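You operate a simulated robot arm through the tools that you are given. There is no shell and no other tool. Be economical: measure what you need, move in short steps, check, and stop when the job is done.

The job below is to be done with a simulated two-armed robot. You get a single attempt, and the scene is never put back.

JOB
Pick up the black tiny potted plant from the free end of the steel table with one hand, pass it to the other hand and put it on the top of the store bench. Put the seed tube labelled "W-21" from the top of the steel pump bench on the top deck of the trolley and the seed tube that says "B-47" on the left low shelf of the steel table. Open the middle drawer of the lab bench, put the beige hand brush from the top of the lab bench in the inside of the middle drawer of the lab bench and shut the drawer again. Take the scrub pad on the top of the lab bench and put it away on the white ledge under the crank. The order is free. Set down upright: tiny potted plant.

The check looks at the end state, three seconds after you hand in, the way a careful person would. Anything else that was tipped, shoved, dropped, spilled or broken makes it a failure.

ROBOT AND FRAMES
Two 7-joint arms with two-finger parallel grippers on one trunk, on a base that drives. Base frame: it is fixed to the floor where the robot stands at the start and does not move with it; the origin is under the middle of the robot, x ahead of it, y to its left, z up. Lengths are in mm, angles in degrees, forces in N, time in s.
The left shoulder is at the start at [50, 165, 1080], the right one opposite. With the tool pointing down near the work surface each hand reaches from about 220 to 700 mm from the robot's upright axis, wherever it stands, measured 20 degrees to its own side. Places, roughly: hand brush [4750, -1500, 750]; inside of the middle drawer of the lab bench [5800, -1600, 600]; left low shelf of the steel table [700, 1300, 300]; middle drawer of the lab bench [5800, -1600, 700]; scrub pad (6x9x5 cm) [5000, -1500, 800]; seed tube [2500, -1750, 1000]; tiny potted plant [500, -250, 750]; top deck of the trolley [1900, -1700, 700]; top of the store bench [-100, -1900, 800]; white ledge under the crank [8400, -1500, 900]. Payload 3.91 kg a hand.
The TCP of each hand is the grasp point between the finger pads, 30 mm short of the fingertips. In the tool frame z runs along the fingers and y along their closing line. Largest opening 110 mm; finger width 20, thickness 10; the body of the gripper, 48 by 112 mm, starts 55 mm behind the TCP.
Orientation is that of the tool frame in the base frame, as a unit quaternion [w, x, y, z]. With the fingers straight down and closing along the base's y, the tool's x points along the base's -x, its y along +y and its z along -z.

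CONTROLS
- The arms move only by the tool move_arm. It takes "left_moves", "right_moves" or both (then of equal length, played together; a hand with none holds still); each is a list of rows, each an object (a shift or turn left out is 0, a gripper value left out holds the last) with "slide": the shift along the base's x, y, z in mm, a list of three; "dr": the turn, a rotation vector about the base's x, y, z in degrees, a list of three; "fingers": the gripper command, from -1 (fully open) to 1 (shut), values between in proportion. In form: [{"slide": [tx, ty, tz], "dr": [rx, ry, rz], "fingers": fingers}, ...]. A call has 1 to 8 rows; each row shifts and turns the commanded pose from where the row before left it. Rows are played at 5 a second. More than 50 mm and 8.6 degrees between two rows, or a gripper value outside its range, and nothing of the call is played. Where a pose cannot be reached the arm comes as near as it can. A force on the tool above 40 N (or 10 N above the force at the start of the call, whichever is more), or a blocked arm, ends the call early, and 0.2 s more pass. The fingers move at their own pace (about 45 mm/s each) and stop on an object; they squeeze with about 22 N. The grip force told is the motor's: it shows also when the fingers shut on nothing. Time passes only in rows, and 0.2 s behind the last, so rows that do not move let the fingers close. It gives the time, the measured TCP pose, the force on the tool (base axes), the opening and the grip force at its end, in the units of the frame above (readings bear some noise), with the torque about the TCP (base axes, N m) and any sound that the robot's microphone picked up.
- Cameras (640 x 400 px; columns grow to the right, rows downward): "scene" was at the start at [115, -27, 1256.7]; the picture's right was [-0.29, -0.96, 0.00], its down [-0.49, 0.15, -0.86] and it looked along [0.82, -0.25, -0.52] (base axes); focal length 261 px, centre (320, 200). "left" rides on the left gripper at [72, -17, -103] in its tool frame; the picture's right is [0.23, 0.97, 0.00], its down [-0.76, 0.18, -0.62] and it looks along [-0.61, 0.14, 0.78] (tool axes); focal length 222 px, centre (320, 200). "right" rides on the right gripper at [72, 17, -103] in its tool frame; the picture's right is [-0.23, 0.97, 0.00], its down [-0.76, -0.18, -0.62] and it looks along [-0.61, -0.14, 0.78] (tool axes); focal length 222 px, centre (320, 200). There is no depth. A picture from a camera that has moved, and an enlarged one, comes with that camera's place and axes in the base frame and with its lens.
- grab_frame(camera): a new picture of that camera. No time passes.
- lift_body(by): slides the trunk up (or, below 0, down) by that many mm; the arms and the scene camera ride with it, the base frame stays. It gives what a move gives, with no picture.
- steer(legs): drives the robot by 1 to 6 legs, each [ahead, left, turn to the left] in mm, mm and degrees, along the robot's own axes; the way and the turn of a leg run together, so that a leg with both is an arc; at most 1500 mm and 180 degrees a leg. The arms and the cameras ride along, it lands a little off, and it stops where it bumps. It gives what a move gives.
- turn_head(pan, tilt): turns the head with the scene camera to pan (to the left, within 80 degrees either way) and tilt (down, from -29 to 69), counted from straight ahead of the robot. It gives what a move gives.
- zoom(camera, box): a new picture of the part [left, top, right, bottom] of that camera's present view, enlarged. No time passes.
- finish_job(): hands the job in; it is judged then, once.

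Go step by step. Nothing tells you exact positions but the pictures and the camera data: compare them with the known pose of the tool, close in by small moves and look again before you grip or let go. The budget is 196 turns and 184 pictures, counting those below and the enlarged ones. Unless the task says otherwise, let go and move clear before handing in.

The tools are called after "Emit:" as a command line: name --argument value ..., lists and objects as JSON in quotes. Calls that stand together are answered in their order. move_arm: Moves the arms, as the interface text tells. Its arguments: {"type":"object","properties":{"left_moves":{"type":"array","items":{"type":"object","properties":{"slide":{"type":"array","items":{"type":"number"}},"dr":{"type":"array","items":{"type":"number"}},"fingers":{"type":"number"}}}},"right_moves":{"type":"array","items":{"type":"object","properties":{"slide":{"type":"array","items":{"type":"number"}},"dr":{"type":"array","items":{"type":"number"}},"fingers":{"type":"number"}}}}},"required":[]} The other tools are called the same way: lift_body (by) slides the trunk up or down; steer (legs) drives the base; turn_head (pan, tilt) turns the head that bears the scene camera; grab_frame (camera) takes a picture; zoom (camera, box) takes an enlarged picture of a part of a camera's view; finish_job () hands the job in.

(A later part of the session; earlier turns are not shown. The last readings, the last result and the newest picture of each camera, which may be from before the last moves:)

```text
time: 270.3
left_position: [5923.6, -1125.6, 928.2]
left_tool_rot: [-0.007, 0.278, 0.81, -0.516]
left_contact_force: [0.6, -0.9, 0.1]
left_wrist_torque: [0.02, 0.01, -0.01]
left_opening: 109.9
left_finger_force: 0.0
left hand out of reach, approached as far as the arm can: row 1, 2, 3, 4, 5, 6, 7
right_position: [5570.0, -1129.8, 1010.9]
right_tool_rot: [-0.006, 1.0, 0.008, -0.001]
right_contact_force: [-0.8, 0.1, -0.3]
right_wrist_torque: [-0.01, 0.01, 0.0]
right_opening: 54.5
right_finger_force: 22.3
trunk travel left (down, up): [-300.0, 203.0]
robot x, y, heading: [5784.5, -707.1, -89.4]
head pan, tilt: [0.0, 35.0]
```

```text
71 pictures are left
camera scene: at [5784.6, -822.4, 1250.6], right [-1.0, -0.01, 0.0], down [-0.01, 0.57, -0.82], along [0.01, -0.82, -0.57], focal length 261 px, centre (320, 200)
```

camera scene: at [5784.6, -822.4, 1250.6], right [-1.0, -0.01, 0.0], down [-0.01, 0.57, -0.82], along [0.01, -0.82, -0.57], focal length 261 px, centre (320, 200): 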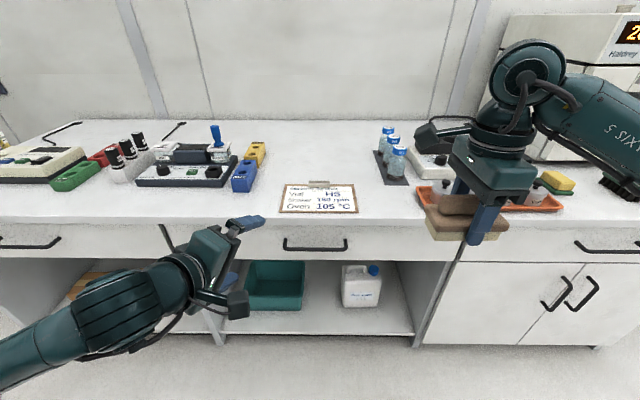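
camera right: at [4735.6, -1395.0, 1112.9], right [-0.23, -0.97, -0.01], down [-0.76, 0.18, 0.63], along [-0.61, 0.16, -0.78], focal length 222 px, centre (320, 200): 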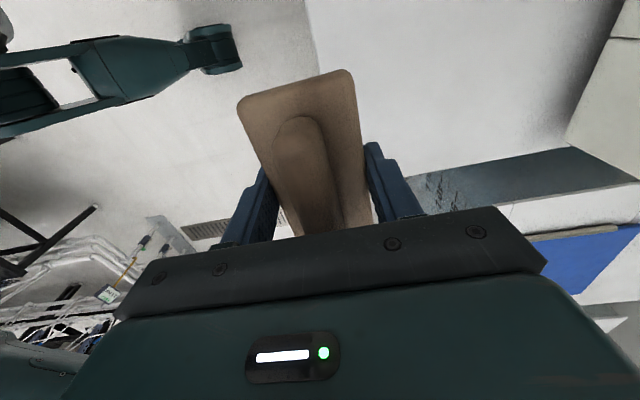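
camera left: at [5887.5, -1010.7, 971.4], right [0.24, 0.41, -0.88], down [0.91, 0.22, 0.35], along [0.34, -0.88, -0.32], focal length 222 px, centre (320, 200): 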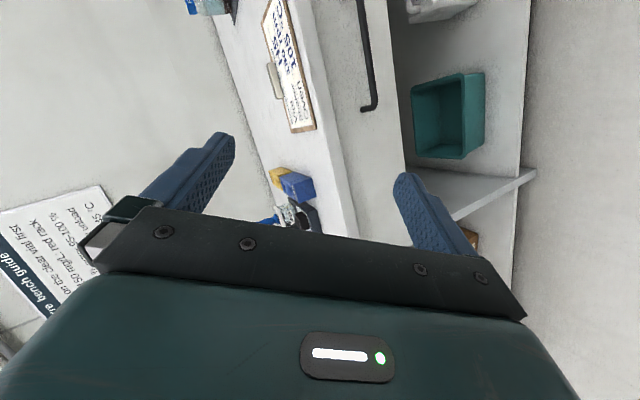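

The left arm hit a limit before fully horizontal. A 45° down-forward pose with vertical-plane closing should be enough, so I'll try that and take a closer look at the handle.

Emit:
move_arm --left_moves '[{"slide": [-8, -5, -10], "dr": [3.886, 2.328, 6.05]}, {"slide": [-8, -5, -10], "dr": [3.886, 2.328, 6.05]}, {"slide": [-8, -5, -10], "dr": [3.886, 2.328, 6.05]}, {"slide": [-8, -5, -10], "dr": [3.886, 2.328, 6.05]}, {"slide": [-8, -5, -10], "dr": [3.886, 2.328, 6.05]}]'

Emit:
zoom --camera "scene" --box '[240, 200, 400, 280]'

```text
time: 271.5
left_position: [5879.2, -1146.2, 881.3]
left_tool_rot: [0.0, 0.0, 0.924, -0.382]
left_contact_force: [0.7, -0.3, 0.0]
left_wrist_torque: [-0.02, 0.0, -0.01]
left_opening: 109.7
left_finger_force: 0.1
left hand out of reach, approached as far as the arm can: row 1
right_position: [5567.8, -1128.9, 1010.5]
right_tool_rot: [-0.005, 1.0, 0.009, -0.001]
right_contact_force: [-0.4, 0.8, -1.4]
right_wrist_torque: [0.02, -0.02, -0.01]
right_opening: 54.7
right_finger_force: 22.4
trunk travel left (down, up): [-300.0, 203.0]
robot x, y, heading: [5784.5, -702.9, -89.8]
head pan, tilt: [0.0, 35.0]
```

```text
4.00 times, centred on (320, 240) of scene
camera zoom: at [5784.5, -822.5, 1250.6], right [-1.0, -0.01, 0.0], down [-0.01, 0.57, -0.82], along [0.01, -0.82, -0.57], focal length 1042 px, centre (320, 40)
```

zoom: 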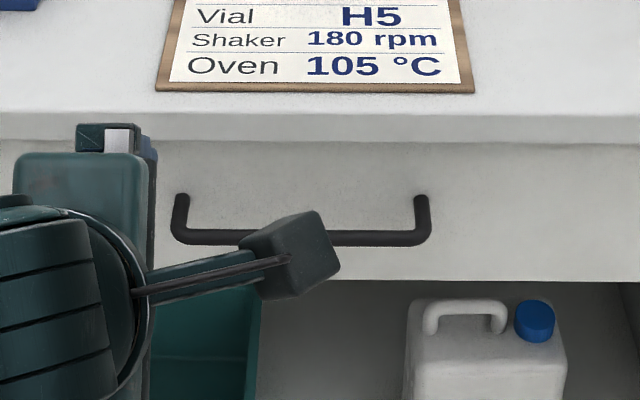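

The 45° pose works. The bar is about 42 mm off the drawer front, near (5803±90, -1362, 701). I'll approach it with the fingers partly closed.

Emit:
move_arm --left_moves '[{"slide": [-8, -35, -28], "fingers": 0.2}, {"slide": [-8, -35, -28]}, {"slide": [-8, -35, -28]}, {"slide": [-8, -35, -28]}]'

Emit:
grab_frame --camera "left"

Emit:
grab_frame --camera "scene"

```text
time: 272.5
left_position: [5845.7, -1285.0, 770.5]
left_tool_rot: [0.0, 0.002, 0.924, -0.383]
left_contact_force: [-0.1, -0.9, -0.8]
left_wrist_torque: [0.03, -0.01, -0.03]
left_opening: 43.9
left_finger_force: 0.1
right_position: [5569.1, -1129.5, 1009.9]
right_tool_rot: [-0.006, 1.0, 0.008, -0.001]
right_contact_force: [0.0, 0.4, -0.6]
right_wrist_torque: [0.03, 0.02, -0.01]
right_opening: 54.5
right_finger_force: 21.8
trunk travel left (down, up): [-300.0, 203.0]
robot x, y, heading: [5779.2, -700.1, -89.3]
head pan, tilt: [0.0, 35.0]
```

```text
69 pictures are left
camera left: at [5774.1, -1223.0, 857.5], right [-0.23, 0.69, -0.69], down [0.76, 0.56, 0.31], along [0.6, -0.46, -0.65], focal length 222 px, centre (320, 200)
```

left: 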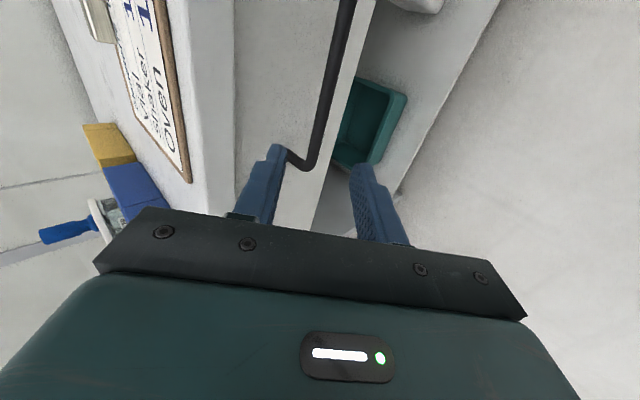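

```text
68 pictures are left
camera scene: at [5784.4, -822.6, 1250.6], right [-1.0, -0.01, 0.0], down [-0.01, 0.57, -0.82], along [0.01, -0.82, -0.57], focal length 261 px, centre (320, 200)
```

scene: 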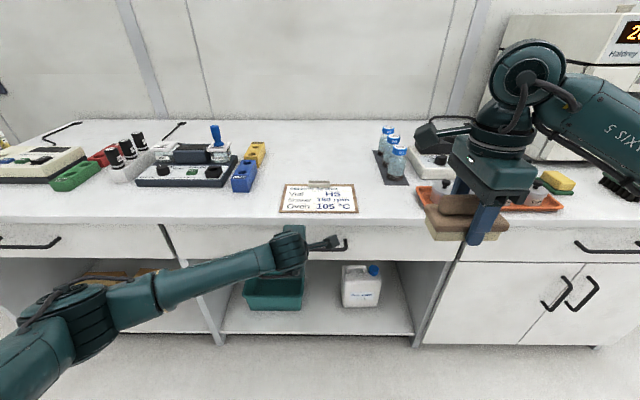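

Emit:
move_arm --left_moves '[{"slide": [0, -35, -33]}, {"slide": [0, -34, -31]}]'

Emit:
grab_frame --camera "left"

```text
time: 273.1
left_position: [5847.7, -1353.3, 706.4]
left_tool_rot: [-0.001, 0.001, 0.924, -0.383]
left_contact_force: [1.8, 8.7, 5.0]
left_wrist_torque: [-0.26, 0.01, 0.11]
left_opening: 42.8
left_finger_force: 0.1
right_position: [5569.8, -1129.0, 1012.0]
right_tool_rot: [-0.005, 1.0, 0.009, -0.001]
right_contact_force: [1.2, 0.2, -1.6]
right_wrist_torque: [-0.02, 0.01, 0.02]
right_opening: 54.8
right_finger_force: 22.6
trunk travel left (down, up): [-300.0, 203.0]
robot x, y, heading: [5785.3, -703.0, -89.2]
head pan, tilt: [0.0, 35.0]
```

```text
67 pictures are left
camera left: at [5775.4, -1290.7, 793.3], right [-0.23, 0.69, -0.69], down [0.76, 0.56, 0.31], along [0.6, -0.46, -0.65], focal length 222 px, centre (320, 200)
```

left: 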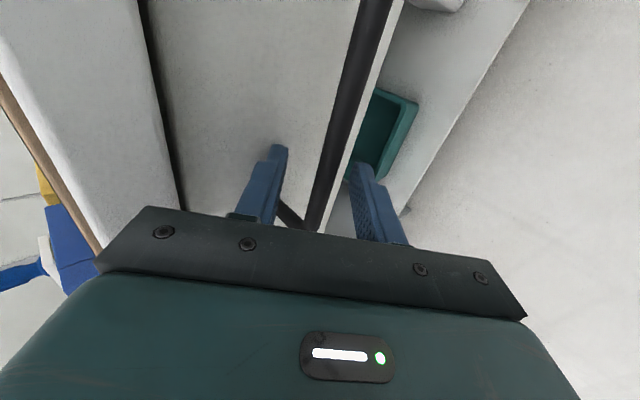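

The bar is between the fingers, so I'll close and pull.

Emit:
move_arm --left_moves '[{"slide": [0, 3, 1]}, {"fingers": 1}, {"fingers": 1}, {"fingers": 1}, {"fingers": 1}]'

Emit:
move_arm --left_moves '[{"slide": [0, 15, 0]}, {"slide": [0, 25, 0]}, {"slide": [0, 25, 0]}, {"slide": [0, 25, 0]}]'

Emit:
grab_frame --camera "scene"

```text
time: 274.3
left_position: [5846.9, -1350.8, 705.4]
left_tool_rot: [0.0, 0.001, 0.924, -0.382]
left_contact_force: [-0.2, 2.6, -3.0]
left_wrist_torque: [-0.01, 0.23, 0.3]
left_opening: 11.7
left_finger_force: 45.1
right_position: [5570.0, -1129.2, 1010.2]
right_tool_rot: [-0.006, 1.0, 0.008, -0.001]
right_contact_force: [-0.7, 1.3, -1.6]
right_wrist_torque: [0.01, -0.03, 0.0]
right_opening: 54.8
right_finger_force: 22.0
trunk travel left (down, up): [-300.0, 203.0]
robot x, y, heading: [5785.8, -705.1, -89.5]
head pan, tilt: [0.0, 35.0]
```

```text
time: 275.3
left_position: [5847.6, -1263.4, 705.4]
left_tool_rot: [-0.001, 0.001, 0.925, -0.38]
left_contact_force: [3.5, 1.3, -10.2]
left_wrist_torque: [0.06, 0.99, -0.66]
left_opening: 11.6
left_finger_force: 45.3
right_position: [5570.2, -1130.2, 1010.0]
right_tool_rot: [-0.007, 1.0, 0.009, -0.001]
right_contact_force: [0.1, -0.1, -1.3]
right_wrist_torque: [-0.05, 0.04, 0.0]
right_opening: 54.6
right_finger_force: 22.2
trunk travel left (down, up): [-300.0, 203.0]
robot x, y, heading: [5788.2, -703.8, -89.3]
head pan, tilt: [0.0, 35.0]
```

```text
66 pictures are left
camera scene: at [5785.1, -823.1, 1250.5], right [-1.0, -0.01, 0.0], down [-0.01, 0.57, -0.82], along [0.01, -0.82, -0.57], focal length 261 px, centre (320, 200)
```

scene: 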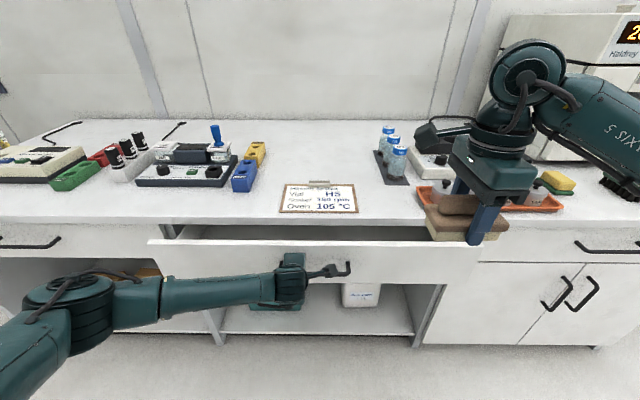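

The drawer is opening. I'll pull about 150 mm more.

Emit:
move_arm --left_moves '[{"slide": [0, 25, 0]}, {"slide": [0, 25, 0]}, {"slide": [0, 25, 0]}, {"slide": [0, 25, 0]}, {"slide": [0, 25, 0]}, {"slide": [0, 25, 0]}]'

Emit:
grab_frame --camera "scene"

```text
time: 276.7
left_position: [5848.9, -1110.5, 706.7]
left_tool_rot: [0.001, 0.001, 0.925, -0.381]
left_contact_force: [7.1, 2.5, -16.4]
left_wrist_torque: [0.16, 0.06, 0.22]
left_opening: 11.6
left_finger_force: 44.9
right_position: [5569.9, -1130.0, 1010.8]
right_tool_rot: [-0.006, 1.0, 0.009, -0.001]
right_contact_force: [-0.6, -0.1, -0.8]
right_wrist_torque: [0.01, 0.01, -0.02]
right_opening: 54.8
right_finger_force: 22.3
trunk travel left (down, up): [-300.0, 203.0]
robot x, y, heading: [5785.4, -704.2, -89.1]
head pan, tilt: [0.0, 35.0]
```

```text
65 pictures are left
camera scene: at [5785.3, -823.3, 1250.5], right [-1.0, -0.01, 0.0], down [-0.01, 0.57, -0.82], along [0.01, -0.82, -0.57], focal length 261 px, centre (320, 200)
```

scene: 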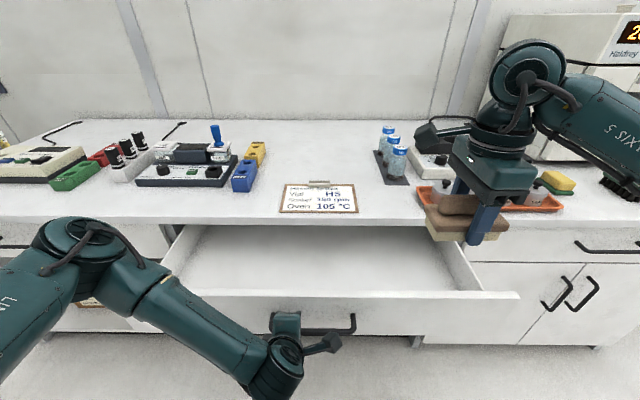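

The drawer is open about 240 mm and empty. I'll move the brush over it.

Emit:
move_arm --right_moves '[{"slide": [15, -40, 0]}, {"slide": [15, -40, 0]}, {"slide": [15, -40, 0]}, {"slide": [5, -33, 0]}, {"slide": [0, 0, -45]}, {"slide": [0, 0, -45]}]'

Emit:
grab_frame --camera "scene"

Emit:
grab_frame --camera "right"

```text
time: 278.1
left_position: [5848.5, -1110.9, 706.1]
left_tool_rot: [-0.001, 0.0, 0.924, -0.381]
left_contact_force: [12.6, -1.0, -18.4]
left_wrist_torque: [0.14, 0.17, 0.28]
left_opening: 11.4
left_finger_force: 45.5
right_position: [5620.1, -1283.5, 918.9]
right_tool_rot: [-0.007, 1.0, 0.01, -0.001]
right_contact_force: [0.8, 0.2, -0.9]
right_wrist_torque: [-0.06, 0.02, -0.02]
right_opening: 54.8
right_finger_force: 22.2
trunk travel left (down, up): [-300.0, 203.0]
robot x, y, heading: [5783.0, -702.2, -89.5]
head pan, tilt: [0.0, 35.0]
```

```text
64 pictures are left
camera scene: at [5785.6, -823.7, 1250.5], right [-1.0, -0.01, 0.0], down [-0.01, 0.57, -0.82], along [0.01, -0.82, -0.57], focal length 261 px, centre (320, 200)
```

scene: 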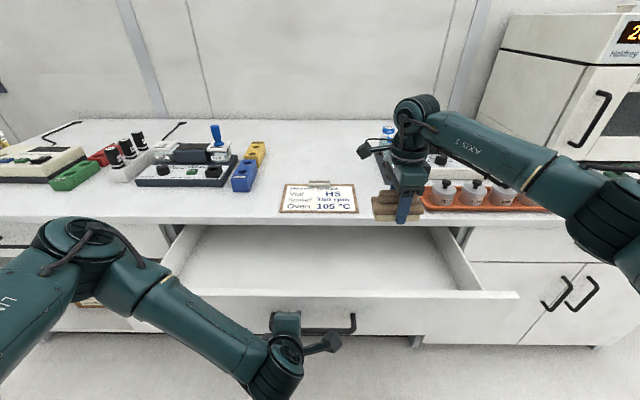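

```text
63 pictures are left
camera right: at [5693.9, -1300.9, 1021.5], right [-0.21, -0.98, -0.01], down [-0.76, 0.16, 0.63], along [-0.61, 0.14, -0.78], focal length 222 px, centre (320, 200)
```

right: 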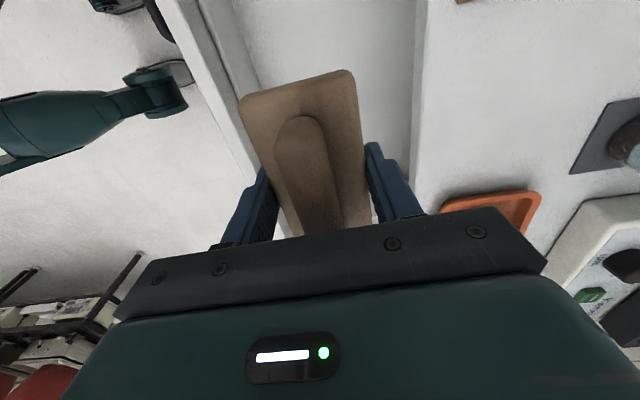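

Emit:
move_arm --right_moves '[{"slide": [0, 0, -40]}, {"slide": [0, 0, -40]}, {"slide": [0, 0, -40]}, {"slide": [0, 0, -40]}, {"slide": [0, 0, -40]}, {"slide": [0, 0, -15]}]'

Emit:
grab_frame --camera "scene"

Emit:
grab_frame --camera "right"

```text
time: 279.5
left_position: [5847.9, -1111.8, 706.2]
left_tool_rot: [0.0, 0.0, 0.924, -0.381]
left_contact_force: [13.0, -0.1, -15.6]
left_wrist_torque: [0.11, 0.05, 0.43]
left_opening: 11.7
left_finger_force: 44.8
right_position: [5618.7, -1281.8, 704.6]
right_tool_rot: [-0.007, 1.0, 0.009, -0.002]
right_contact_force: [0.7, -0.4, -1.3]
right_wrist_torque: [-0.01, -0.03, 0.0]
right_opening: 54.8
right_finger_force: 22.0
trunk travel left (down, up): [-300.0, 203.0]
robot x, y, heading: [5786.8, -705.8, -89.7]
head pan, tilt: [0.0, 35.0]
```

```text
62 pictures are left
camera scene: at [5785.7, -823.4, 1250.5], right [-1.0, -0.01, 0.0], down [-0.01, 0.57, -0.82], along [0.01, -0.82, -0.57], focal length 261 px, centre (320, 200)
```

scene: 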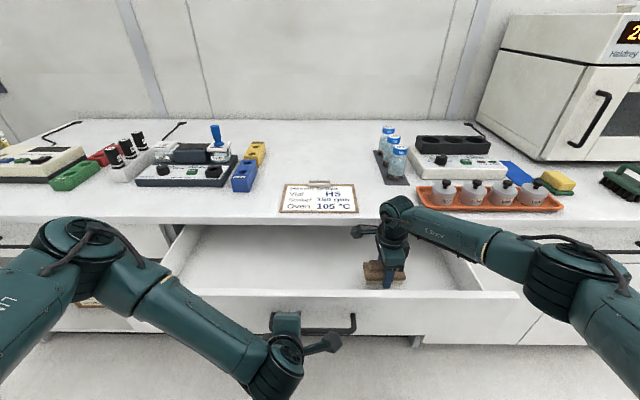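

```text
61 pictures are left
camera right: at [5692.2, -1299.0, 807.1], right [-0.21, -0.98, -0.01], down [-0.76, 0.16, 0.63], along [-0.61, 0.14, -0.78], focal length 222 px, centre (320, 200)
```

right: 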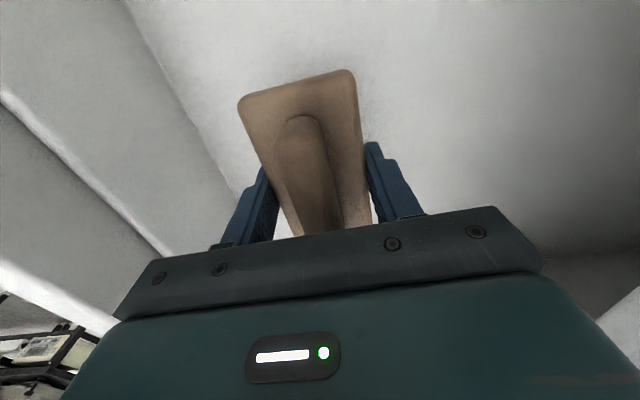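

Emit:
move_arm --right_moves '[{"slide": [0, 0, -20]}, {}]'

Emit:
move_arm --right_moves '[{"slide": [0, 0, -7]}, {}]'

Emit:
move_arm --right_moves '[{"slide": [0, 0, -7]}, {}]'

Emit:
move_arm --right_moves '[{"slide": [0, 0, -7]}, {}]'

```text
time: 280.1
left_position: [5848.4, -1111.7, 706.1]
left_tool_rot: [0.001, 0.0, 0.925, -0.381]
left_contact_force: [13.9, -0.8, -14.3]
left_wrist_torque: [0.1, 0.02, 0.43]
left_opening: 11.4
left_finger_force: 45.2
right_position: [5619.9, -1282.7, 684.9]
right_tool_rot: [-0.006, 1.0, 0.009, -0.001]
right_contact_force: [0.5, 0.1, -1.7]
right_wrist_torque: [0.02, 0.04, -0.01]
right_opening: 54.9
right_finger_force: 22.1
trunk travel left (down, up): [-300.0, 203.0]
robot x, y, heading: [5784.8, -701.3, -89.5]
head pan, tilt: [0.0, 35.0]
```

```text
time: 280.7
left_position: [5848.4, -1112.2, 706.8]
left_tool_rot: [0.0, 0.001, 0.924, -0.382]
left_contact_force: [14.4, -0.8, -13.9]
left_wrist_torque: [0.1, 0.02, 0.42]
left_opening: 11.5
left_finger_force: 45.1
right_position: [5618.6, -1282.4, 680.1]
right_tool_rot: [-0.006, 1.0, 0.008, -0.001]
right_contact_force: [0.5, 0.3, -1.4]
right_wrist_torque: [0.01, -0.01, 0.03]
right_opening: 54.9
right_finger_force: 21.3
trunk travel left (down, up): [-300.0, 203.0]
robot x, y, heading: [5782.8, -701.9, -89.5]
head pan, tilt: [0.0, 35.0]
```

```text
time: 281.3
left_position: [5847.8, -1111.9, 705.4]
left_tool_rot: [0.0, 0.0, 0.925, -0.381]
left_contact_force: [13.9, -0.9, -14.0]
left_wrist_torque: [0.07, 0.0, 0.44]
left_opening: 11.6
left_finger_force: 45.2
right_position: [5620.2, -1281.9, 671.6]
right_tool_rot: [-0.007, 1.0, 0.008, 0.0]
right_contact_force: [-0.1, -0.8, -1.0]
right_wrist_torque: [-0.01, -0.03, 0.03]
right_opening: 54.9
right_finger_force: 22.3
trunk travel left (down, up): [-300.0, 203.0]
robot x, y, heading: [5785.4, -705.1, -89.0]
head pan, tilt: [0.0, 35.0]
```

```text
time: 281.9
left_position: [5848.1, -1111.4, 706.6]
left_tool_rot: [0.0, 0.001, 0.925, -0.381]
left_contact_force: [9.4, -4.1, -22.3]
left_wrist_torque: [0.1, -0.33, 0.85]
left_opening: 11.4
left_finger_force: 44.8
right_position: [5619.2, -1283.4, 666.8]
right_tool_rot: [-0.004, 1.0, 0.01, 0.001]
right_contact_force: [-1.2, 2.5, 17.2]
right_wrist_torque: [-0.11, -0.04, -0.02]
right_opening: 55.0
right_finger_force: 21.9
trunk travel left (down, up): [-300.0, 203.0]
robot x, y, heading: [5785.4, -701.0, -89.6]
head pan, tilt: [0.0, 35.0]
```

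Contact with the drawer floor. I'll release the brush and raise the hand.

Emit:
move_arm --right_moves '[{"slide": [0, 0, 1], "fingers": 0.0}, {"fingers": -0.4}, {"fingers": -0.4}, {"fingers": -0.4}, {"slide": [0, 0, 30]}, {"slide": [0, 0, 40]}, {"slide": [0, 0, 45]}, {"slide": [0, 0, 45]}]'

Emit:
move_arm --right_moves '[{"slide": [0, 0, 45]}, {"slide": [0, 0, 45]}, {"slide": [0, 0, 45]}, {"slide": [-10, 45, 0], "fingers": -1}, {"slide": [-10, 45, 0]}, {"slide": [-10, 45, 0]}]'

Emit:
grab_frame --camera "scene"

```text
time: 283.7
left_position: [5847.4, -1113.2, 707.3]
left_tool_rot: [-0.001, 0.001, 0.924, -0.382]
left_contact_force: [15.1, 1.2, 3.6]
left_wrist_torque: [0.01, -0.12, 0.51]
left_opening: 11.7
left_finger_force: 45.4
right_position: [5620.7, -1282.7, 828.4]
right_tool_rot: [-0.006, 1.0, 0.009, -0.001]
right_contact_force: [0.2, 0.2, -0.1]
right_wrist_torque: [0.01, -0.05, 0.01]
right_opening: 76.7
right_finger_force: 0.1
trunk travel left (down, up): [-300.0, 203.0]
robot x, y, heading: [5782.6, -704.5, -89.5]
head pan, tilt: [0.0, 35.0]
```

```text
time: 285.1
left_position: [5846.9, -1112.5, 709.0]
left_tool_rot: [0.0, 0.0, 0.924, -0.383]
left_contact_force: [13.9, 1.8, 9.7]
left_wrist_torque: [-0.14, 0.02, 0.32]
left_opening: 11.3
left_finger_force: 45.1
right_position: [5590.3, -1145.5, 961.7]
right_tool_rot: [-0.005, 1.0, 0.009, -0.001]
right_contact_force: [-0.1, -0.1, 0.9]
right_wrist_torque: [0.0, 0.01, 0.03]
right_opening: 110.0
right_finger_force: 0.1
trunk travel left (down, up): [-300.0, 203.0]
robot x, y, heading: [5783.6, -705.1, -89.3]
head pan, tilt: [0.0, 35.0]
```

```text
60 pictures are left
camera scene: at [5785.6, -821.6, 1250.8], right [-1.0, -0.01, 0.0], down [-0.01, 0.57, -0.82], along [0.01, -0.82, -0.57], focal length 261 px, centre (320, 200)
```

scene: 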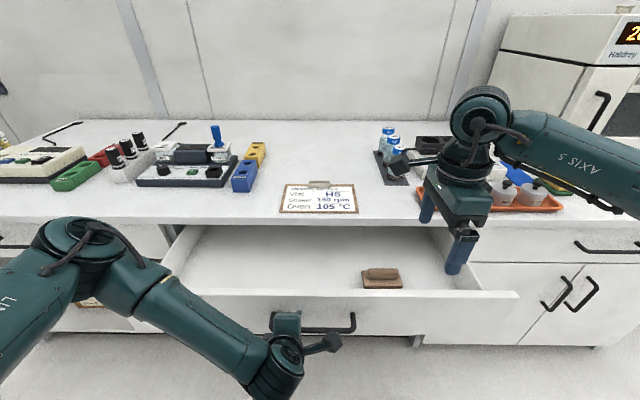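

The brush is in the drawer. I'll push the drawer shut.

Emit:
move_arm --left_moves '[{"slide": [0, -25, -0.5]}, {"slide": [0, -30, -0.5]}, {"slide": [0, -30, -0.5]}, {"slide": [0, -30, -0.5]}, {"slide": [0, -30, -0.5]}, {"slide": [0, -30, 0]}, {"slide": [0, -30, 0]}, {"slide": [0, -25, 0]}]'

Emit:
move_arm --left_moves '[{"slide": [0, -8, 0]}, {"slide": [0, -4, 0]}, {}]'

Emit:
grab_frame --camera "scene"

```text
time: 286.9
left_position: [5847.8, -1340.5, 708.5]
left_tool_rot: [-0.001, 0.001, 0.922, -0.387]
left_contact_force: [-0.1, -2.0, 21.6]
left_wrist_torque: [-0.2, -0.58, 1.13]
left_opening: 11.7
left_finger_force: 45.1
right_position: [5591.2, -1143.8, 962.2]
right_tool_rot: [-0.004, 1.0, 0.008, -0.001]
right_contact_force: [-0.4, 1.1, 1.3]
right_wrist_torque: [0.0, 0.01, -0.02]
right_opening: 109.9
right_finger_force: 0.1
trunk travel left (down, up): [-300.0, 203.0]
robot x, y, heading: [5783.4, -703.0, -89.8]
head pan, tilt: [0.0, 35.0]
```

```text
time: 287.7
left_position: [5846.4, -1350.5, 708.3]
left_tool_rot: [-0.001, 0.001, 0.923, -0.385]
left_contact_force: [4.8, 19.4, 25.8]
left_wrist_torque: [-0.04, 0.34, 0.19]
left_opening: 11.9
left_finger_force: 45.4
right_position: [5590.1, -1142.6, 963.7]
right_tool_rot: [-0.004, 1.0, 0.009, -0.002]
right_contact_force: [-0.1, -0.7, 0.5]
right_wrist_torque: [-0.01, -0.01, 0.01]
right_opening: 109.7
right_finger_force: 0.0
trunk travel left (down, up): [-300.0, 203.0]
robot x, y, heading: [5787.2, -702.5, -89.3]
head pan, tilt: [0.0, 35.0]
```

```text
59 pictures are left
camera scene: at [5784.8, -818.2, 1251.2], right [-1.0, -0.01, 0.0], down [-0.01, 0.57, -0.82], along [0.01, -0.82, -0.57], focal length 261 px, centre (320, 200)
```

scene: 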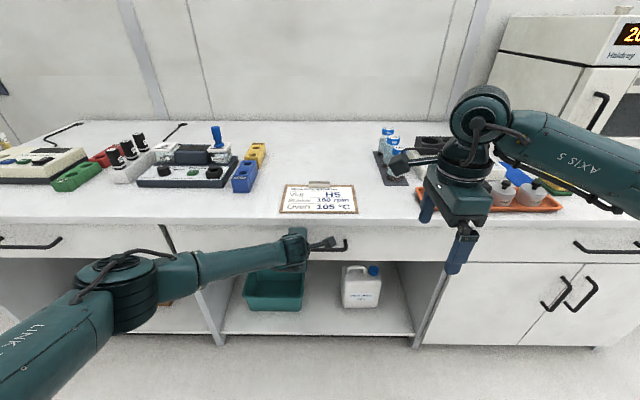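

The drawer is shut. I'll open the fingers slightly, retract along the tool axis, and check.

Emit:
move_arm --left_moves '[{"slide": [0, 0, -2], "fingers": 0.35}, {"fingers": 0.35}, {"fingers": 0.35}, {"slide": [0, 20, 20]}, {"slide": [0, 30, 30]}, {"slide": [0, 33, 33]}, {"slide": [0, 35, 30]}]'

Emit:
zoom --camera "scene" --box '[140, 180, 480, 380]'

```text
time: 289.3
left_position: [5847.4, -1235.9, 816.9]
left_tool_rot: [0.0, 0.001, 0.924, -0.383]
left_contact_force: [0.3, -0.3, -0.2]
left_wrist_torque: [-0.02, 0.01, 0.02]
left_opening: 35.9
left_finger_force: 0.0
right_position: [5591.5, -1146.2, 961.6]
right_tool_rot: [-0.006, 1.0, 0.009, -0.001]
right_contact_force: [-0.6, 0.6, 0.4]
right_wrist_torque: [-0.04, 0.02, 0.01]
right_opening: 110.0
right_finger_force: 0.0
trunk travel left (down, up): [-300.0, 203.0]
robot x, y, heading: [5784.9, -705.5, -89.5]
head pan, tilt: [0.0, 35.0]
```

```text
1.88 times, centred on (310, 280) of scene
camera zoom: at [5784.7, -822.1, 1250.7], right [-1.0, -0.01, 0.0], down [-0.01, 0.57, -0.82], along [0.01, -0.82, -0.57], focal length 490 px, centre (339, 49)
```

zoom: 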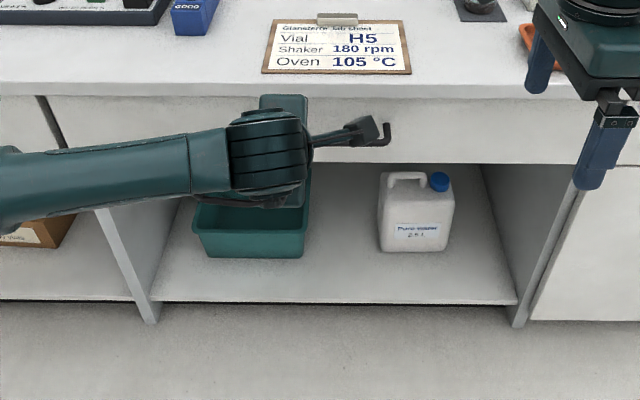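

The drawer is closed and clear. I'll tuck the left hand back, rotate the right gripper back, and return for the scrub pad.

Emit:
move_arm --left_moves '[{"slide": [10, 20, 25]}, {"slide": [10, 20, 25]}, {"slide": [10, 20, 25]}, {"slide": [10, 20, 25]}, {"slide": [10, 20, 25]}, {}]' --right_moves '[{"dr": [0, 0, 8.2]}, {"dr": [0, 0, 8.2]}, {"dr": [0, 0, 8.2]}, {"dr": [0, 0, 8.2]}, {"dr": [0, 0, 8.2]}, {"dr": [0, 0, 8.2]}]'

Emit:
move_arm --right_moves '[{"slide": [0, 10, 10], "dr": [0, 0, 8.2]}, {"slide": [0, 10, 10], "dr": [0, 0, 8.2]}, {"slide": [0, 10, 10], "dr": [0, 0, 8.2]}, {"slide": [0, 10, 10], "dr": [0, 0, 8.2]}, {"slide": [0, 10, 10], "dr": [0, 0, 8.2]}]'

Emit:
steer --legs '[[0, -600, 0], [-30, 0, 0]]'

Emit:
turn_head --pan -5 --tilt 35

Emit:
grab_frame --camera "scene"

```text
time: 290.7
left_position: [5895.3, -1137.4, 940.7]
left_tool_rot: [0.0, 0.001, 0.924, -0.383]
left_contact_force: [-0.5, 0.2, -0.2]
left_wrist_torque: [0.01, -0.01, 0.03]
left_opening: 35.9
left_finger_force: 0.0
right_position: [5589.7, -1147.8, 961.6]
right_tool_rot: [-0.005, 0.905, 0.426, -0.004]
right_contact_force: [0.0, -1.1, 0.0]
right_wrist_torque: [0.01, -0.03, 0.0]
right_opening: 109.8
right_finger_force: 0.0
trunk travel left (down, up): [-300.0, 203.0]
robot x, y, heading: [5781.7, -703.7, -89.4]
head pan, tilt: [0.0, 35.0]
```

```text
time: 291.9
left_position: [5896.4, -1138.0, 940.1]
left_tool_rot: [0.0, 0.001, 0.924, -0.383]
left_contact_force: [-0.5, 0.0, -0.9]
left_wrist_torque: [0.02, -0.02, 0.03]
left_opening: 35.8
left_finger_force: 0.0
right_position: [5588.3, -1098.5, 1011.5]
right_tool_rot: [-0.005, 0.699, 0.715, -0.004]
right_contact_force: [0.4, -0.2, -0.2]
right_wrist_torque: [0.02, 0.02, -0.03]
right_opening: 110.1
right_finger_force: 0.0
trunk travel left (down, up): [-300.0, 203.0]
robot x, y, heading: [5784.4, -700.7, -89.4]
head pan, tilt: [0.0, 35.0]
```

```text
time: 298.1
left_position: [5294.0, -1110.8, 940.1]
left_tool_rot: [-0.002, 0.004, 0.924, -0.382]
left_contact_force: [-0.5, -0.2, 0.8]
left_wrist_torque: [0.01, 0.01, -0.01]
left_opening: 35.9
left_finger_force: 0.0
right_position: [4986.0, -1071.9, 1010.6]
right_tool_rot: [-0.004, 0.703, 0.711, -0.004]
right_contact_force: [-0.8, -0.4, 0.3]
right_wrist_torque: [0.04, -0.01, 0.01]
right_opening: 109.7
right_finger_force: 0.0
trunk travel left (down, up): [-300.0, 203.0]
robot x, y, heading: [5184.9, -676.0, -89.7]
head pan, tilt: [0.0, 35.0]
```

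```text
time: 298.8
left_position: [5292.8, -1112.2, 940.4]
left_tool_rot: [-0.002, 0.005, 0.924, -0.383]
left_contact_force: [0.3, -0.1, 0.2]
left_wrist_torque: [-0.03, 0.0, 0.02]
left_opening: 35.8
left_finger_force: 0.1
right_position: [4985.3, -1071.8, 1011.6]
right_tool_rot: [-0.004, 0.702, 0.712, -0.005]
right_contact_force: [0.0, 0.3, 0.9]
right_wrist_torque: [0.01, -0.01, 0.01]
right_opening: 110.3
right_finger_force: 0.0
trunk travel left (down, up): [-300.0, 203.0]
robot x, y, heading: [5185.4, -678.5, -89.7]
head pan, tilt: [-5.0, 35.0]
```

```text
57 pictures are left
camera scene: at [5177.2, -796.2, 1250.7], right [-1.0, 0.08, 0.0], down [0.05, 0.57, -0.82], along [-0.07, -0.82, -0.57], focal length 261 px, centre (320, 200)
```

scene: 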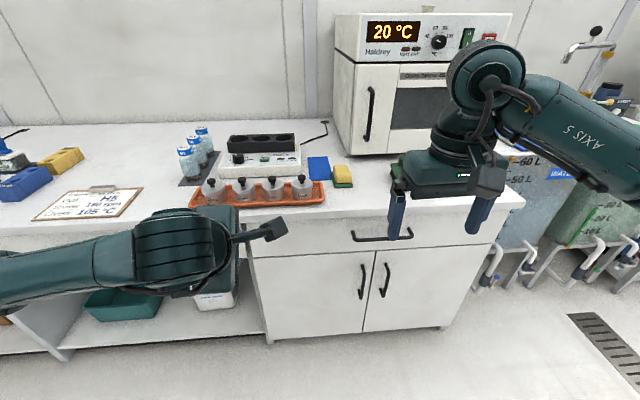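

The pad is near (5045, -1571). I'll raise the left hand a bit and drive closer.

Emit:
move_arm --left_moves '[{"slide": [10, 25, 35]}, {"slide": [10, 25, 35]}, {"slide": [10, 25, 35]}]'

Emit:
steer --legs '[[345, 0, 0]]'

Emit:
move_arm --right_moves '[{"slide": [13, -40, -5]}, {"slide": [13, -40, -5]}, {"slide": [13, -30, -5]}, {"slide": [13, 0, -10]}]'

Emit:
grab_frame --camera "right"

Emit:
grab_frame --camera "scene"

```text
time: 299.6
left_position: [5321.0, -1041.8, 1048.4]
left_tool_rot: [-0.001, 0.005, 0.924, -0.381]
left_contact_force: [-0.9, 0.2, -0.3]
left_wrist_torque: [0.0, 0.04, 0.02]
left_opening: 35.8
left_finger_force: 0.0
left hand out of reach, approached as far as the arm can: row 3
right_position: [4987.0, -1071.2, 1010.7]
right_tool_rot: [-0.004, 0.702, 0.712, -0.005]
right_contact_force: [0.1, 0.0, 0.4]
right_wrist_torque: [0.0, 0.02, 0.0]
right_opening: 110.0
right_finger_force: 0.0
trunk travel left (down, up): [-300.0, 203.0]
robot x, y, heading: [5186.6, -679.2, -89.6]
head pan, tilt: [-5.0, 35.0]
```

```text
time: 301.8
left_position: [5320.5, -1382.1, 1048.5]
left_tool_rot: [-0.001, 0.005, 0.924, -0.382]
left_contact_force: [-0.3, -0.1, 0.0]
left_wrist_torque: [-0.04, 0.0, 0.01]
left_opening: 35.6
left_finger_force: 0.0
right_position: [4986.9, -1411.2, 1012.0]
right_tool_rot: [-0.004, 0.702, 0.712, -0.005]
right_contact_force: [-0.4, 0.5, -0.1]
right_wrist_torque: [0.03, -0.01, 0.0]
right_opening: 109.8
right_finger_force: 0.1
trunk travel left (down, up): [-300.0, 203.0]
robot x, y, heading: [5185.6, -1023.5, -89.7]
head pan, tilt: [-5.0, 35.0]
```

```text
time: 302.8
left_position: [5321.3, -1381.5, 1048.4]
left_tool_rot: [-0.001, 0.004, 0.924, -0.382]
left_contact_force: [-0.4, -0.1, -0.3]
left_wrist_torque: [-0.02, 0.0, 0.01]
left_opening: 36.0
left_finger_force: 0.0
right_position: [5039.6, -1520.1, 985.5]
right_tool_rot: [-0.004, 0.702, 0.712, -0.006]
right_contact_force: [0.8, -0.2, 0.4]
right_wrist_torque: [-0.03, 0.0, -0.01]
right_opening: 110.0
right_finger_force: 0.0
trunk travel left (down, up): [-300.0, 203.0]
robot x, y, heading: [5185.0, -1017.7, -89.9]
head pan, tilt: [-5.0, 35.0]
```

```text
56 pictures are left
camera right: at [5057.0, -1448.1, 1087.6], right [0.98, -0.21, -0.01], down [-0.16, -0.76, 0.63], along [-0.14, -0.61, -0.78], focal length 222 px, centre (320, 200)
```

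right: 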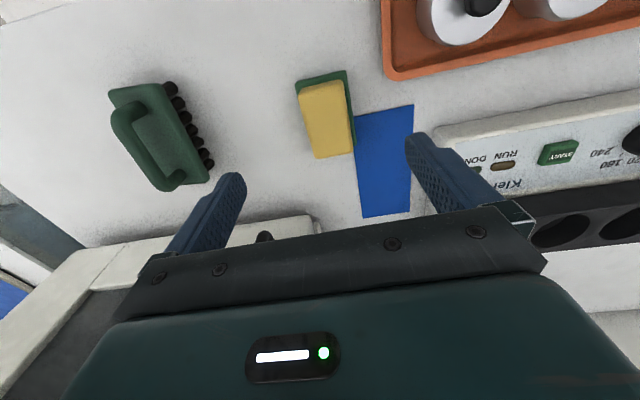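

```text
55 pictures are left
camera scene: at [5178.2, -1135.4, 1250.7], right [-1.0, 0.08, 0.0], down [0.05, 0.57, -0.82], along [-0.07, -0.82, -0.57], focal length 261 px, centre (320, 200)
```

scene: 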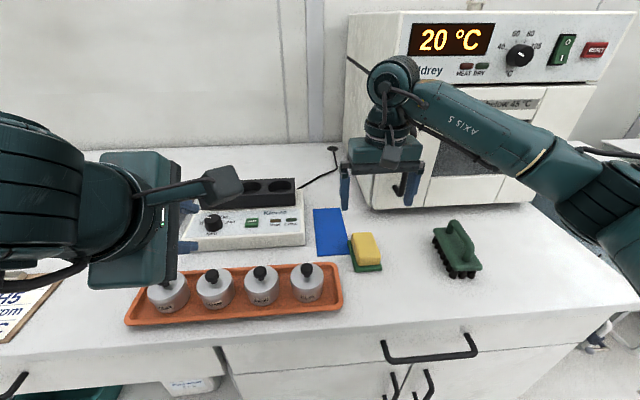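

The pad is centred at (5044, -1538), with the yellow top about 45 mm wide in x. I'll lower and grip the yellow part.

Emit:
move_arm --right_moves '[{"slide": [4, -18, -20], "fingers": -0.5}, {"slide": [0, 0, -45]}, {"slide": [0, 0, -45]}, {"slide": [0, 0, -30]}]'

Emit:
grab_frame --camera "right"

Emit:
zoom --camera "scene" --box '[300, 180, 460, 300]'

```text
time: 303.8
left_position: [5321.0, -1381.4, 1048.1]
left_tool_rot: [-0.002, 0.005, 0.924, -0.382]
left_contact_force: [0.3, -0.3, -0.5]
left_wrist_torque: [0.01, -0.01, -0.03]
left_opening: 35.7
left_finger_force: 0.0
right_position: [5043.5, -1536.8, 847.0]
right_tool_rot: [-0.003, 0.702, 0.712, -0.005]
right_contact_force: [0.0, -0.6, 0.2]
right_wrist_torque: [0.03, 0.0, -0.02]
right_opening: 82.4
right_finger_force: 0.0
trunk travel left (down, up): [-300.0, 203.0]
robot x, y, heading: [5185.9, -1018.3, -89.7]
head pan, tilt: [-5.0, 35.0]
```

```text
54 pictures are left
camera right: at [5059.6, -1464.0, 948.9], right [0.98, -0.21, -0.01], down [-0.16, -0.76, 0.63], along [-0.14, -0.61, -0.78], focal length 222 px, centre (320, 200)
```

right: 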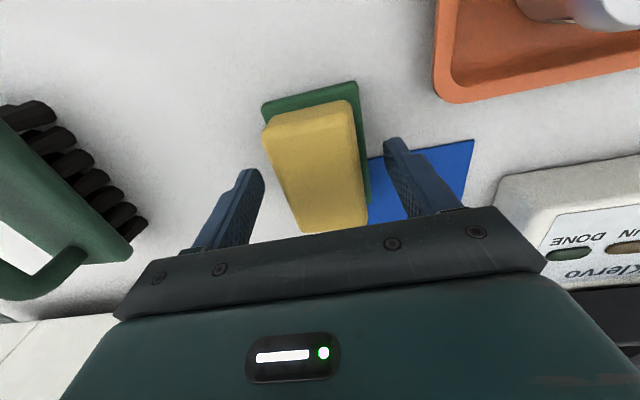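

```text
3.33 times, centred on (380, 240) of scene
camera zoom: at [5178.1, -1135.5, 1250.7], right [-1.0, 0.08, 0.0], down [0.05, 0.57, -0.82], along [-0.07, -0.82, -0.57], focal length 869 px, centre (120, 67)
```

zoom: 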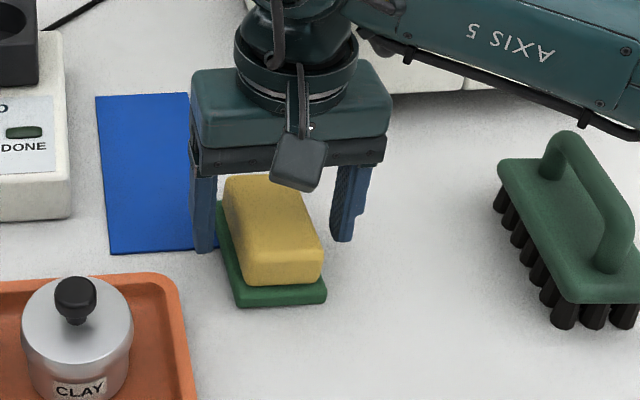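

Emit:
move_arm --right_moves '[{"slide": [0, 11, -7]}, {"fingers": 1}, {"fingers": 1}, {"fingers": 1}, {"fingers": 1}]'

Emit:
move_arm --right_moves '[{"slide": [0, 0, 25]}, {"slide": [0, 0, 45]}, {"slide": [0, 0, 45]}, {"slide": [0, 0, 45]}, {"slide": [-10, 45, 0]}, {"slide": [-10, 45, 0]}]'

Emit:
grab_frame --camera "right"

```text
time: 305.0
left_position: [5322.1, -1381.2, 1048.8]
left_tool_rot: [-0.002, 0.005, 0.924, -0.382]
left_contact_force: [0.7, -0.2, 0.4]
left_wrist_torque: [-0.04, 0.01, 0.02]
left_opening: 36.0
left_finger_force: 0.0
right_position: [5044.3, -1525.2, 840.2]
right_tool_rot: [-0.004, 0.702, 0.712, -0.006]
right_contact_force: [0.8, 0.9, -0.7]
right_wrist_torque: [0.01, -0.02, 0.02]
right_opening: 59.1
right_finger_force: 21.8
trunk travel left (down, up): [-300.0, 203.0]
robot x, y, heading: [5187.2, -1020.2, -90.1]
head pan, tilt: [-5.0, 35.0]
```

```text
time: 306.4
left_position: [5321.6, -1380.9, 1048.6]
left_tool_rot: [-0.002, 0.004, 0.924, -0.382]
left_contact_force: [0.0, 0.4, -0.8]
left_wrist_torque: [-0.02, 0.02, -0.02]
left_opening: 35.6
left_finger_force: 0.0
right_position: [5021.3, -1438.6, 1001.2]
right_tool_rot: [-0.004, 0.703, 0.711, -0.005]
right_contact_force: [0.2, -0.5, -0.4]
right_wrist_torque: [0.0, -0.03, -0.07]
right_opening: 59.1
right_finger_force: 21.7
trunk travel left (down, up): [-300.0, 203.0]
robot x, y, heading: [5183.2, -1018.6, -89.7]
head pan, tilt: [-5.0, 35.0]
```

```text
52 pictures are left
camera right: at [5038.1, -1366.4, 1102.4], right [0.98, -0.21, -0.01], down [-0.16, -0.76, 0.63], along [-0.14, -0.61, -0.78], focal length 222 px, centre (320, 200)
```

right: 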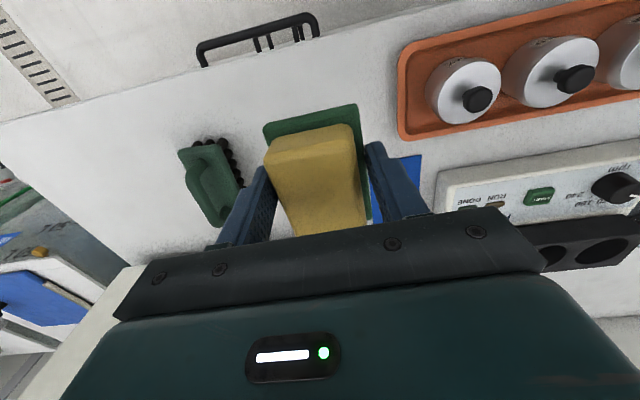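

The pad is held. I'll back away, turn toward +x, and look for the crank and the white ledge.

Emit:
steer --legs '[[-300, 0, 0], [0, 0, 90], [1000, 0, 0]]'

Emit:
turn_head --pan -12 --tilt 12

Emit:
grab_frame --camera "scene"

```text
time: 317.1
left_position: [6530.1, -536.6, 1048.7]
left_tool_rot: [-0.272, 0.658, -0.648, 0.268]
left_contact_force: [-0.4, 0.4, 0.3]
left_wrist_torque: [0.01, 0.02, -0.02]
left_opening: 35.6
left_finger_force: 0.1
right_position: [6597.0, -835.4, 1000.8]
right_tool_rot: [0.002, -0.019, 1.0, -0.006]
right_contact_force: [0.9, 0.4, -1.4]
right_wrist_torque: [0.01, 0.03, 0.02]
right_opening: 59.3
right_finger_force: 21.9
trunk travel left (down, up): [-300.0, 203.0]
robot x, y, heading: [6175.1, -684.0, 1.7]
head pan, tilt: [-5.0, 35.0]
```

```text
time: 317.9
left_position: [6531.0, -537.8, 1049.0]
left_tool_rot: [-0.272, 0.659, -0.649, 0.268]
left_contact_force: [0.2, -0.3, -0.6]
left_wrist_torque: [-0.02, -0.02, 0.03]
left_opening: 35.7
left_finger_force: 0.0
right_position: [6597.5, -836.9, 999.9]
right_tool_rot: [0.0, -0.019, 1.0, -0.006]
right_contact_force: [0.3, -0.1, 0.3]
right_wrist_torque: [0.0, -0.01, -0.02]
right_opening: 59.1
right_finger_force: 22.1
trunk travel left (down, up): [-300.0, 203.0]
robot x, y, heading: [6173.0, -680.6, 1.6]
head pan, tilt: [-12.0, 12.0]
```

```text
51 pictures are left
camera scene: at [6291.1, -698.5, 1287.5], right [-0.18, -0.98, 0.0], down [-0.21, 0.04, -0.98], along [0.96, -0.18, -0.21], focal length 261 px, centre (320, 200)
```

scene: 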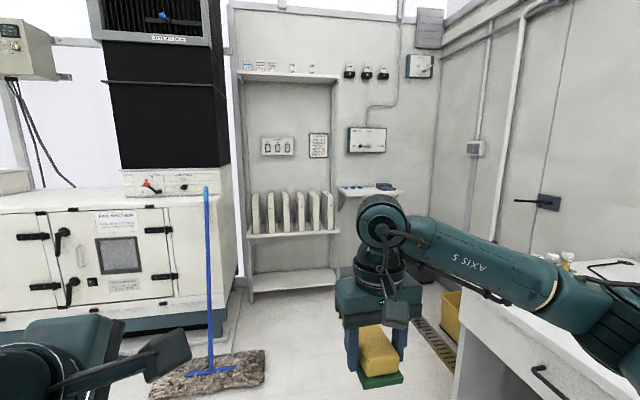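

Emit:
zoom --camera "scene" --box '[320, 30, 460, 230]'

Emit:
zoom --camera "scene" --box '[430, 120, 640, 290]'

```text
2.00 times, centred on (390, 130) of scene
camera zoom: at [6291.1, -698.5, 1287.5], right [-0.18, -0.98, 0.0], down [-0.21, 0.04, -0.98], along [0.96, -0.18, -0.21], focal length 521 px, centre (180, 340)
```

zoom: 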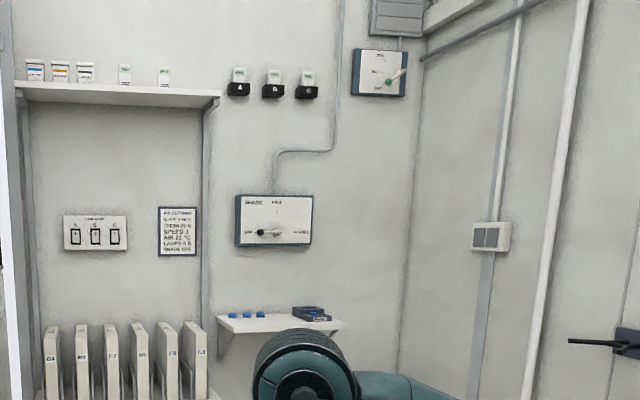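

```text
2.35 times, centred on (535, 205) of scene
camera zoom: at [6291.1, -698.5, 1287.5], right [-0.18, -0.98, 0.0], down [-0.21, 0.04, -0.98], along [0.96, -0.18, -0.21], focal length 613 px, centre (-186, 188)
```

zoom: 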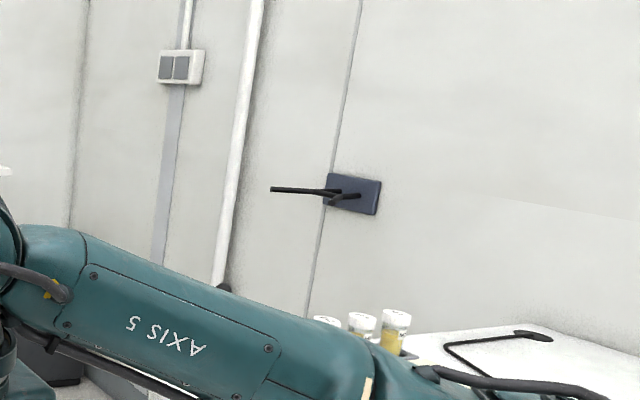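

The white ledge sits under the "SHADE" crank box on the far wall, at about (8400, -1525, 897). I'll drive toward it.

Emit:
steer --legs '[[0, 0, -1.7], [1400, 0, 0], [0, -620, 0]]'

Emit:
turn_head --pan -5 --tilt 20

Emit:
grab_frame --camera "scene"

```text
time: 324.2
left_position: [7810.2, -577.0, 1048.9]
left_tool_rot: [0.263, -0.639, 0.668, -0.275]
left_contact_force: [-0.4, 0.4, 0.7]
left_wrist_torque: [0.0, 0.0, 0.0]
left_opening: 35.7
left_finger_force: 0.0
right_position: [7860.0, -877.6, 999.8]
right_tool_rot: [0.001, 0.009, 1.0, -0.006]
right_contact_force: [-0.1, 0.9, -0.1]
right_wrist_torque: [0.02, 0.03, -0.01]
right_opening: 59.1
right_finger_force: 22.1
trunk travel left (down, up): [-300.0, 203.0]
robot x, y, heading: [7445.7, -699.3, -1.4]
head pan, tilt: [-12.0, 12.0]
stopped in leg 2: the robot was blocked; the commanded pose is now the measured one
```

```text
time: 324.9
left_position: [7810.3, -577.1, 1048.5]
left_tool_rot: [0.264, -0.64, 0.667, -0.276]
left_contact_force: [0.1, 0.4, 0.5]
left_wrist_torque: [-0.02, 0.01, 0.0]
left_opening: 35.7
left_finger_force: 0.1
right_position: [7859.7, -878.7, 1000.8]
right_tool_rot: [0.001, 0.009, 1.0, -0.006]
right_contact_force: [0.2, 0.1, -0.5]
right_wrist_torque: [0.0, 0.01, 0.03]
right_opening: 59.3
right_finger_force: 21.7
trunk travel left (down, up): [-300.0, 203.0]
robot x, y, heading: [7444.3, -700.4, -1.6]
head pan, tilt: [-5.0, 20.0]
```

```text
48 pictures are left
camera scene: at [7563.8, -713.0, 1274.5], right [-0.12, -0.99, 0.0], down [-0.34, 0.04, -0.94], along [0.93, -0.11, -0.34], focal length 261 px, centre (320, 200)
```

scene: 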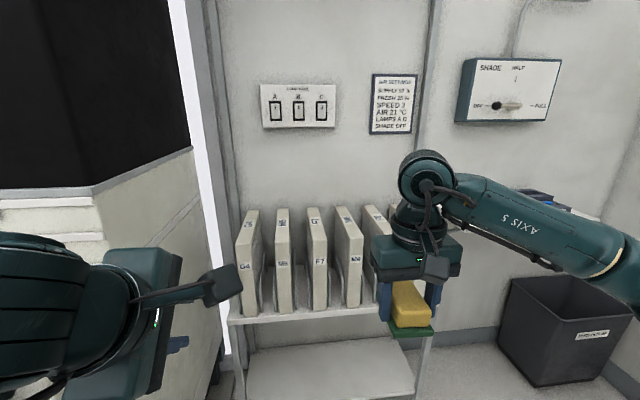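

I was blocked at x≈7445. I'll look down and to the left for what I touched before moving.

Emit:
turn_head --pan 45 --tilt 55

Emit:
grab_frame --camera "scene"

Emit:
turn_head --pan -10 --tilt 60

Emit:
grab_frame --camera "scene"

```text
time: 326.1
left_position: [7810.6, -576.1, 1047.7]
left_tool_rot: [0.264, -0.64, 0.667, -0.275]
left_contact_force: [0.0, -1.0, 0.2]
left_wrist_torque: [-0.02, 0.03, 0.02]
left_opening: 35.9
left_finger_force: 0.1
right_position: [7859.2, -878.8, 999.4]
right_tool_rot: [0.001, 0.009, 1.0, -0.006]
right_contact_force: [-0.6, -0.4, -0.9]
right_wrist_torque: [0.0, 0.02, 0.03]
right_opening: 59.1
right_finger_force: 22.1
trunk travel left (down, up): [-300.0, 203.0]
robot x, y, heading: [7442.8, -701.6, -1.8]
head pan, tilt: [45.0, 55.0]
```

```text
47 pictures are left
camera scene: at [7523.7, -652.7, 1222.5], right [0.69, -0.73, 0.0], down [-0.6, -0.56, -0.57], along [0.42, 0.39, -0.82], focal length 261 px, centre (320, 200)
```

scene: 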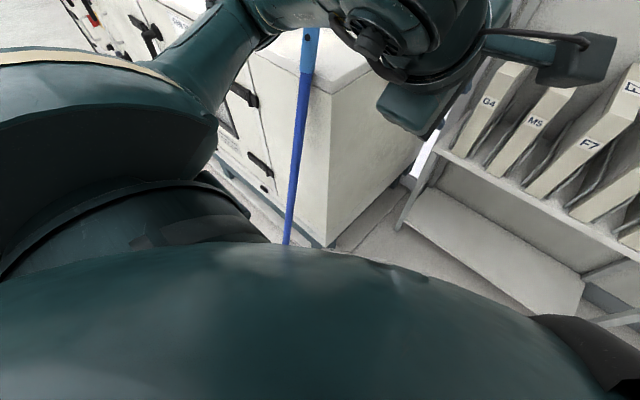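

```text
time: 327.3
left_position: [7810.5, -576.6, 1048.0]
left_tool_rot: [0.264, -0.64, 0.667, -0.276]
left_contact_force: [0.2, 0.5, -0.1]
left_wrist_torque: [0.0, 0.0, 0.02]
left_opening: 35.6
left_finger_force: 0.1
right_position: [7860.3, -878.5, 999.8]
right_tool_rot: [0.001, 0.009, 1.0, -0.006]
right_contact_force: [0.0, 0.2, -1.1]
right_wrist_torque: [-0.05, 0.03, -0.01]
right_opening: 59.2
right_finger_force: 22.0
trunk travel left (down, up): [-300.0, 203.0]
robot x, y, heading: [7444.1, -698.9, -1.4]
head pan, tilt: [-10.0, 60.0]
```

```text
46 pictures are left
camera scene: at [7536.6, -715.6, 1216.4], right [-0.2, -0.98, 0.0], down [-0.85, 0.17, -0.5], along [0.49, -0.1, -0.87], focal length 261 px, centre (320, 200)
```

scene: 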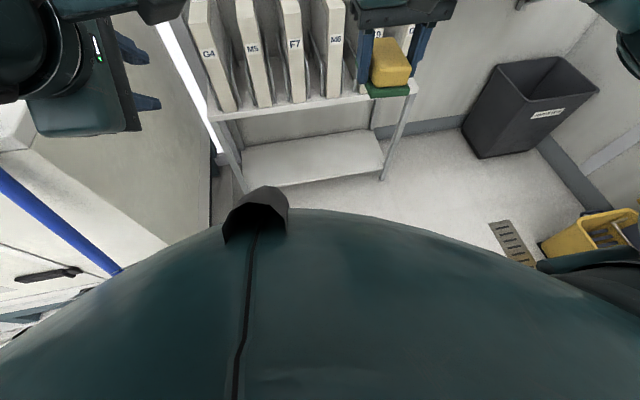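

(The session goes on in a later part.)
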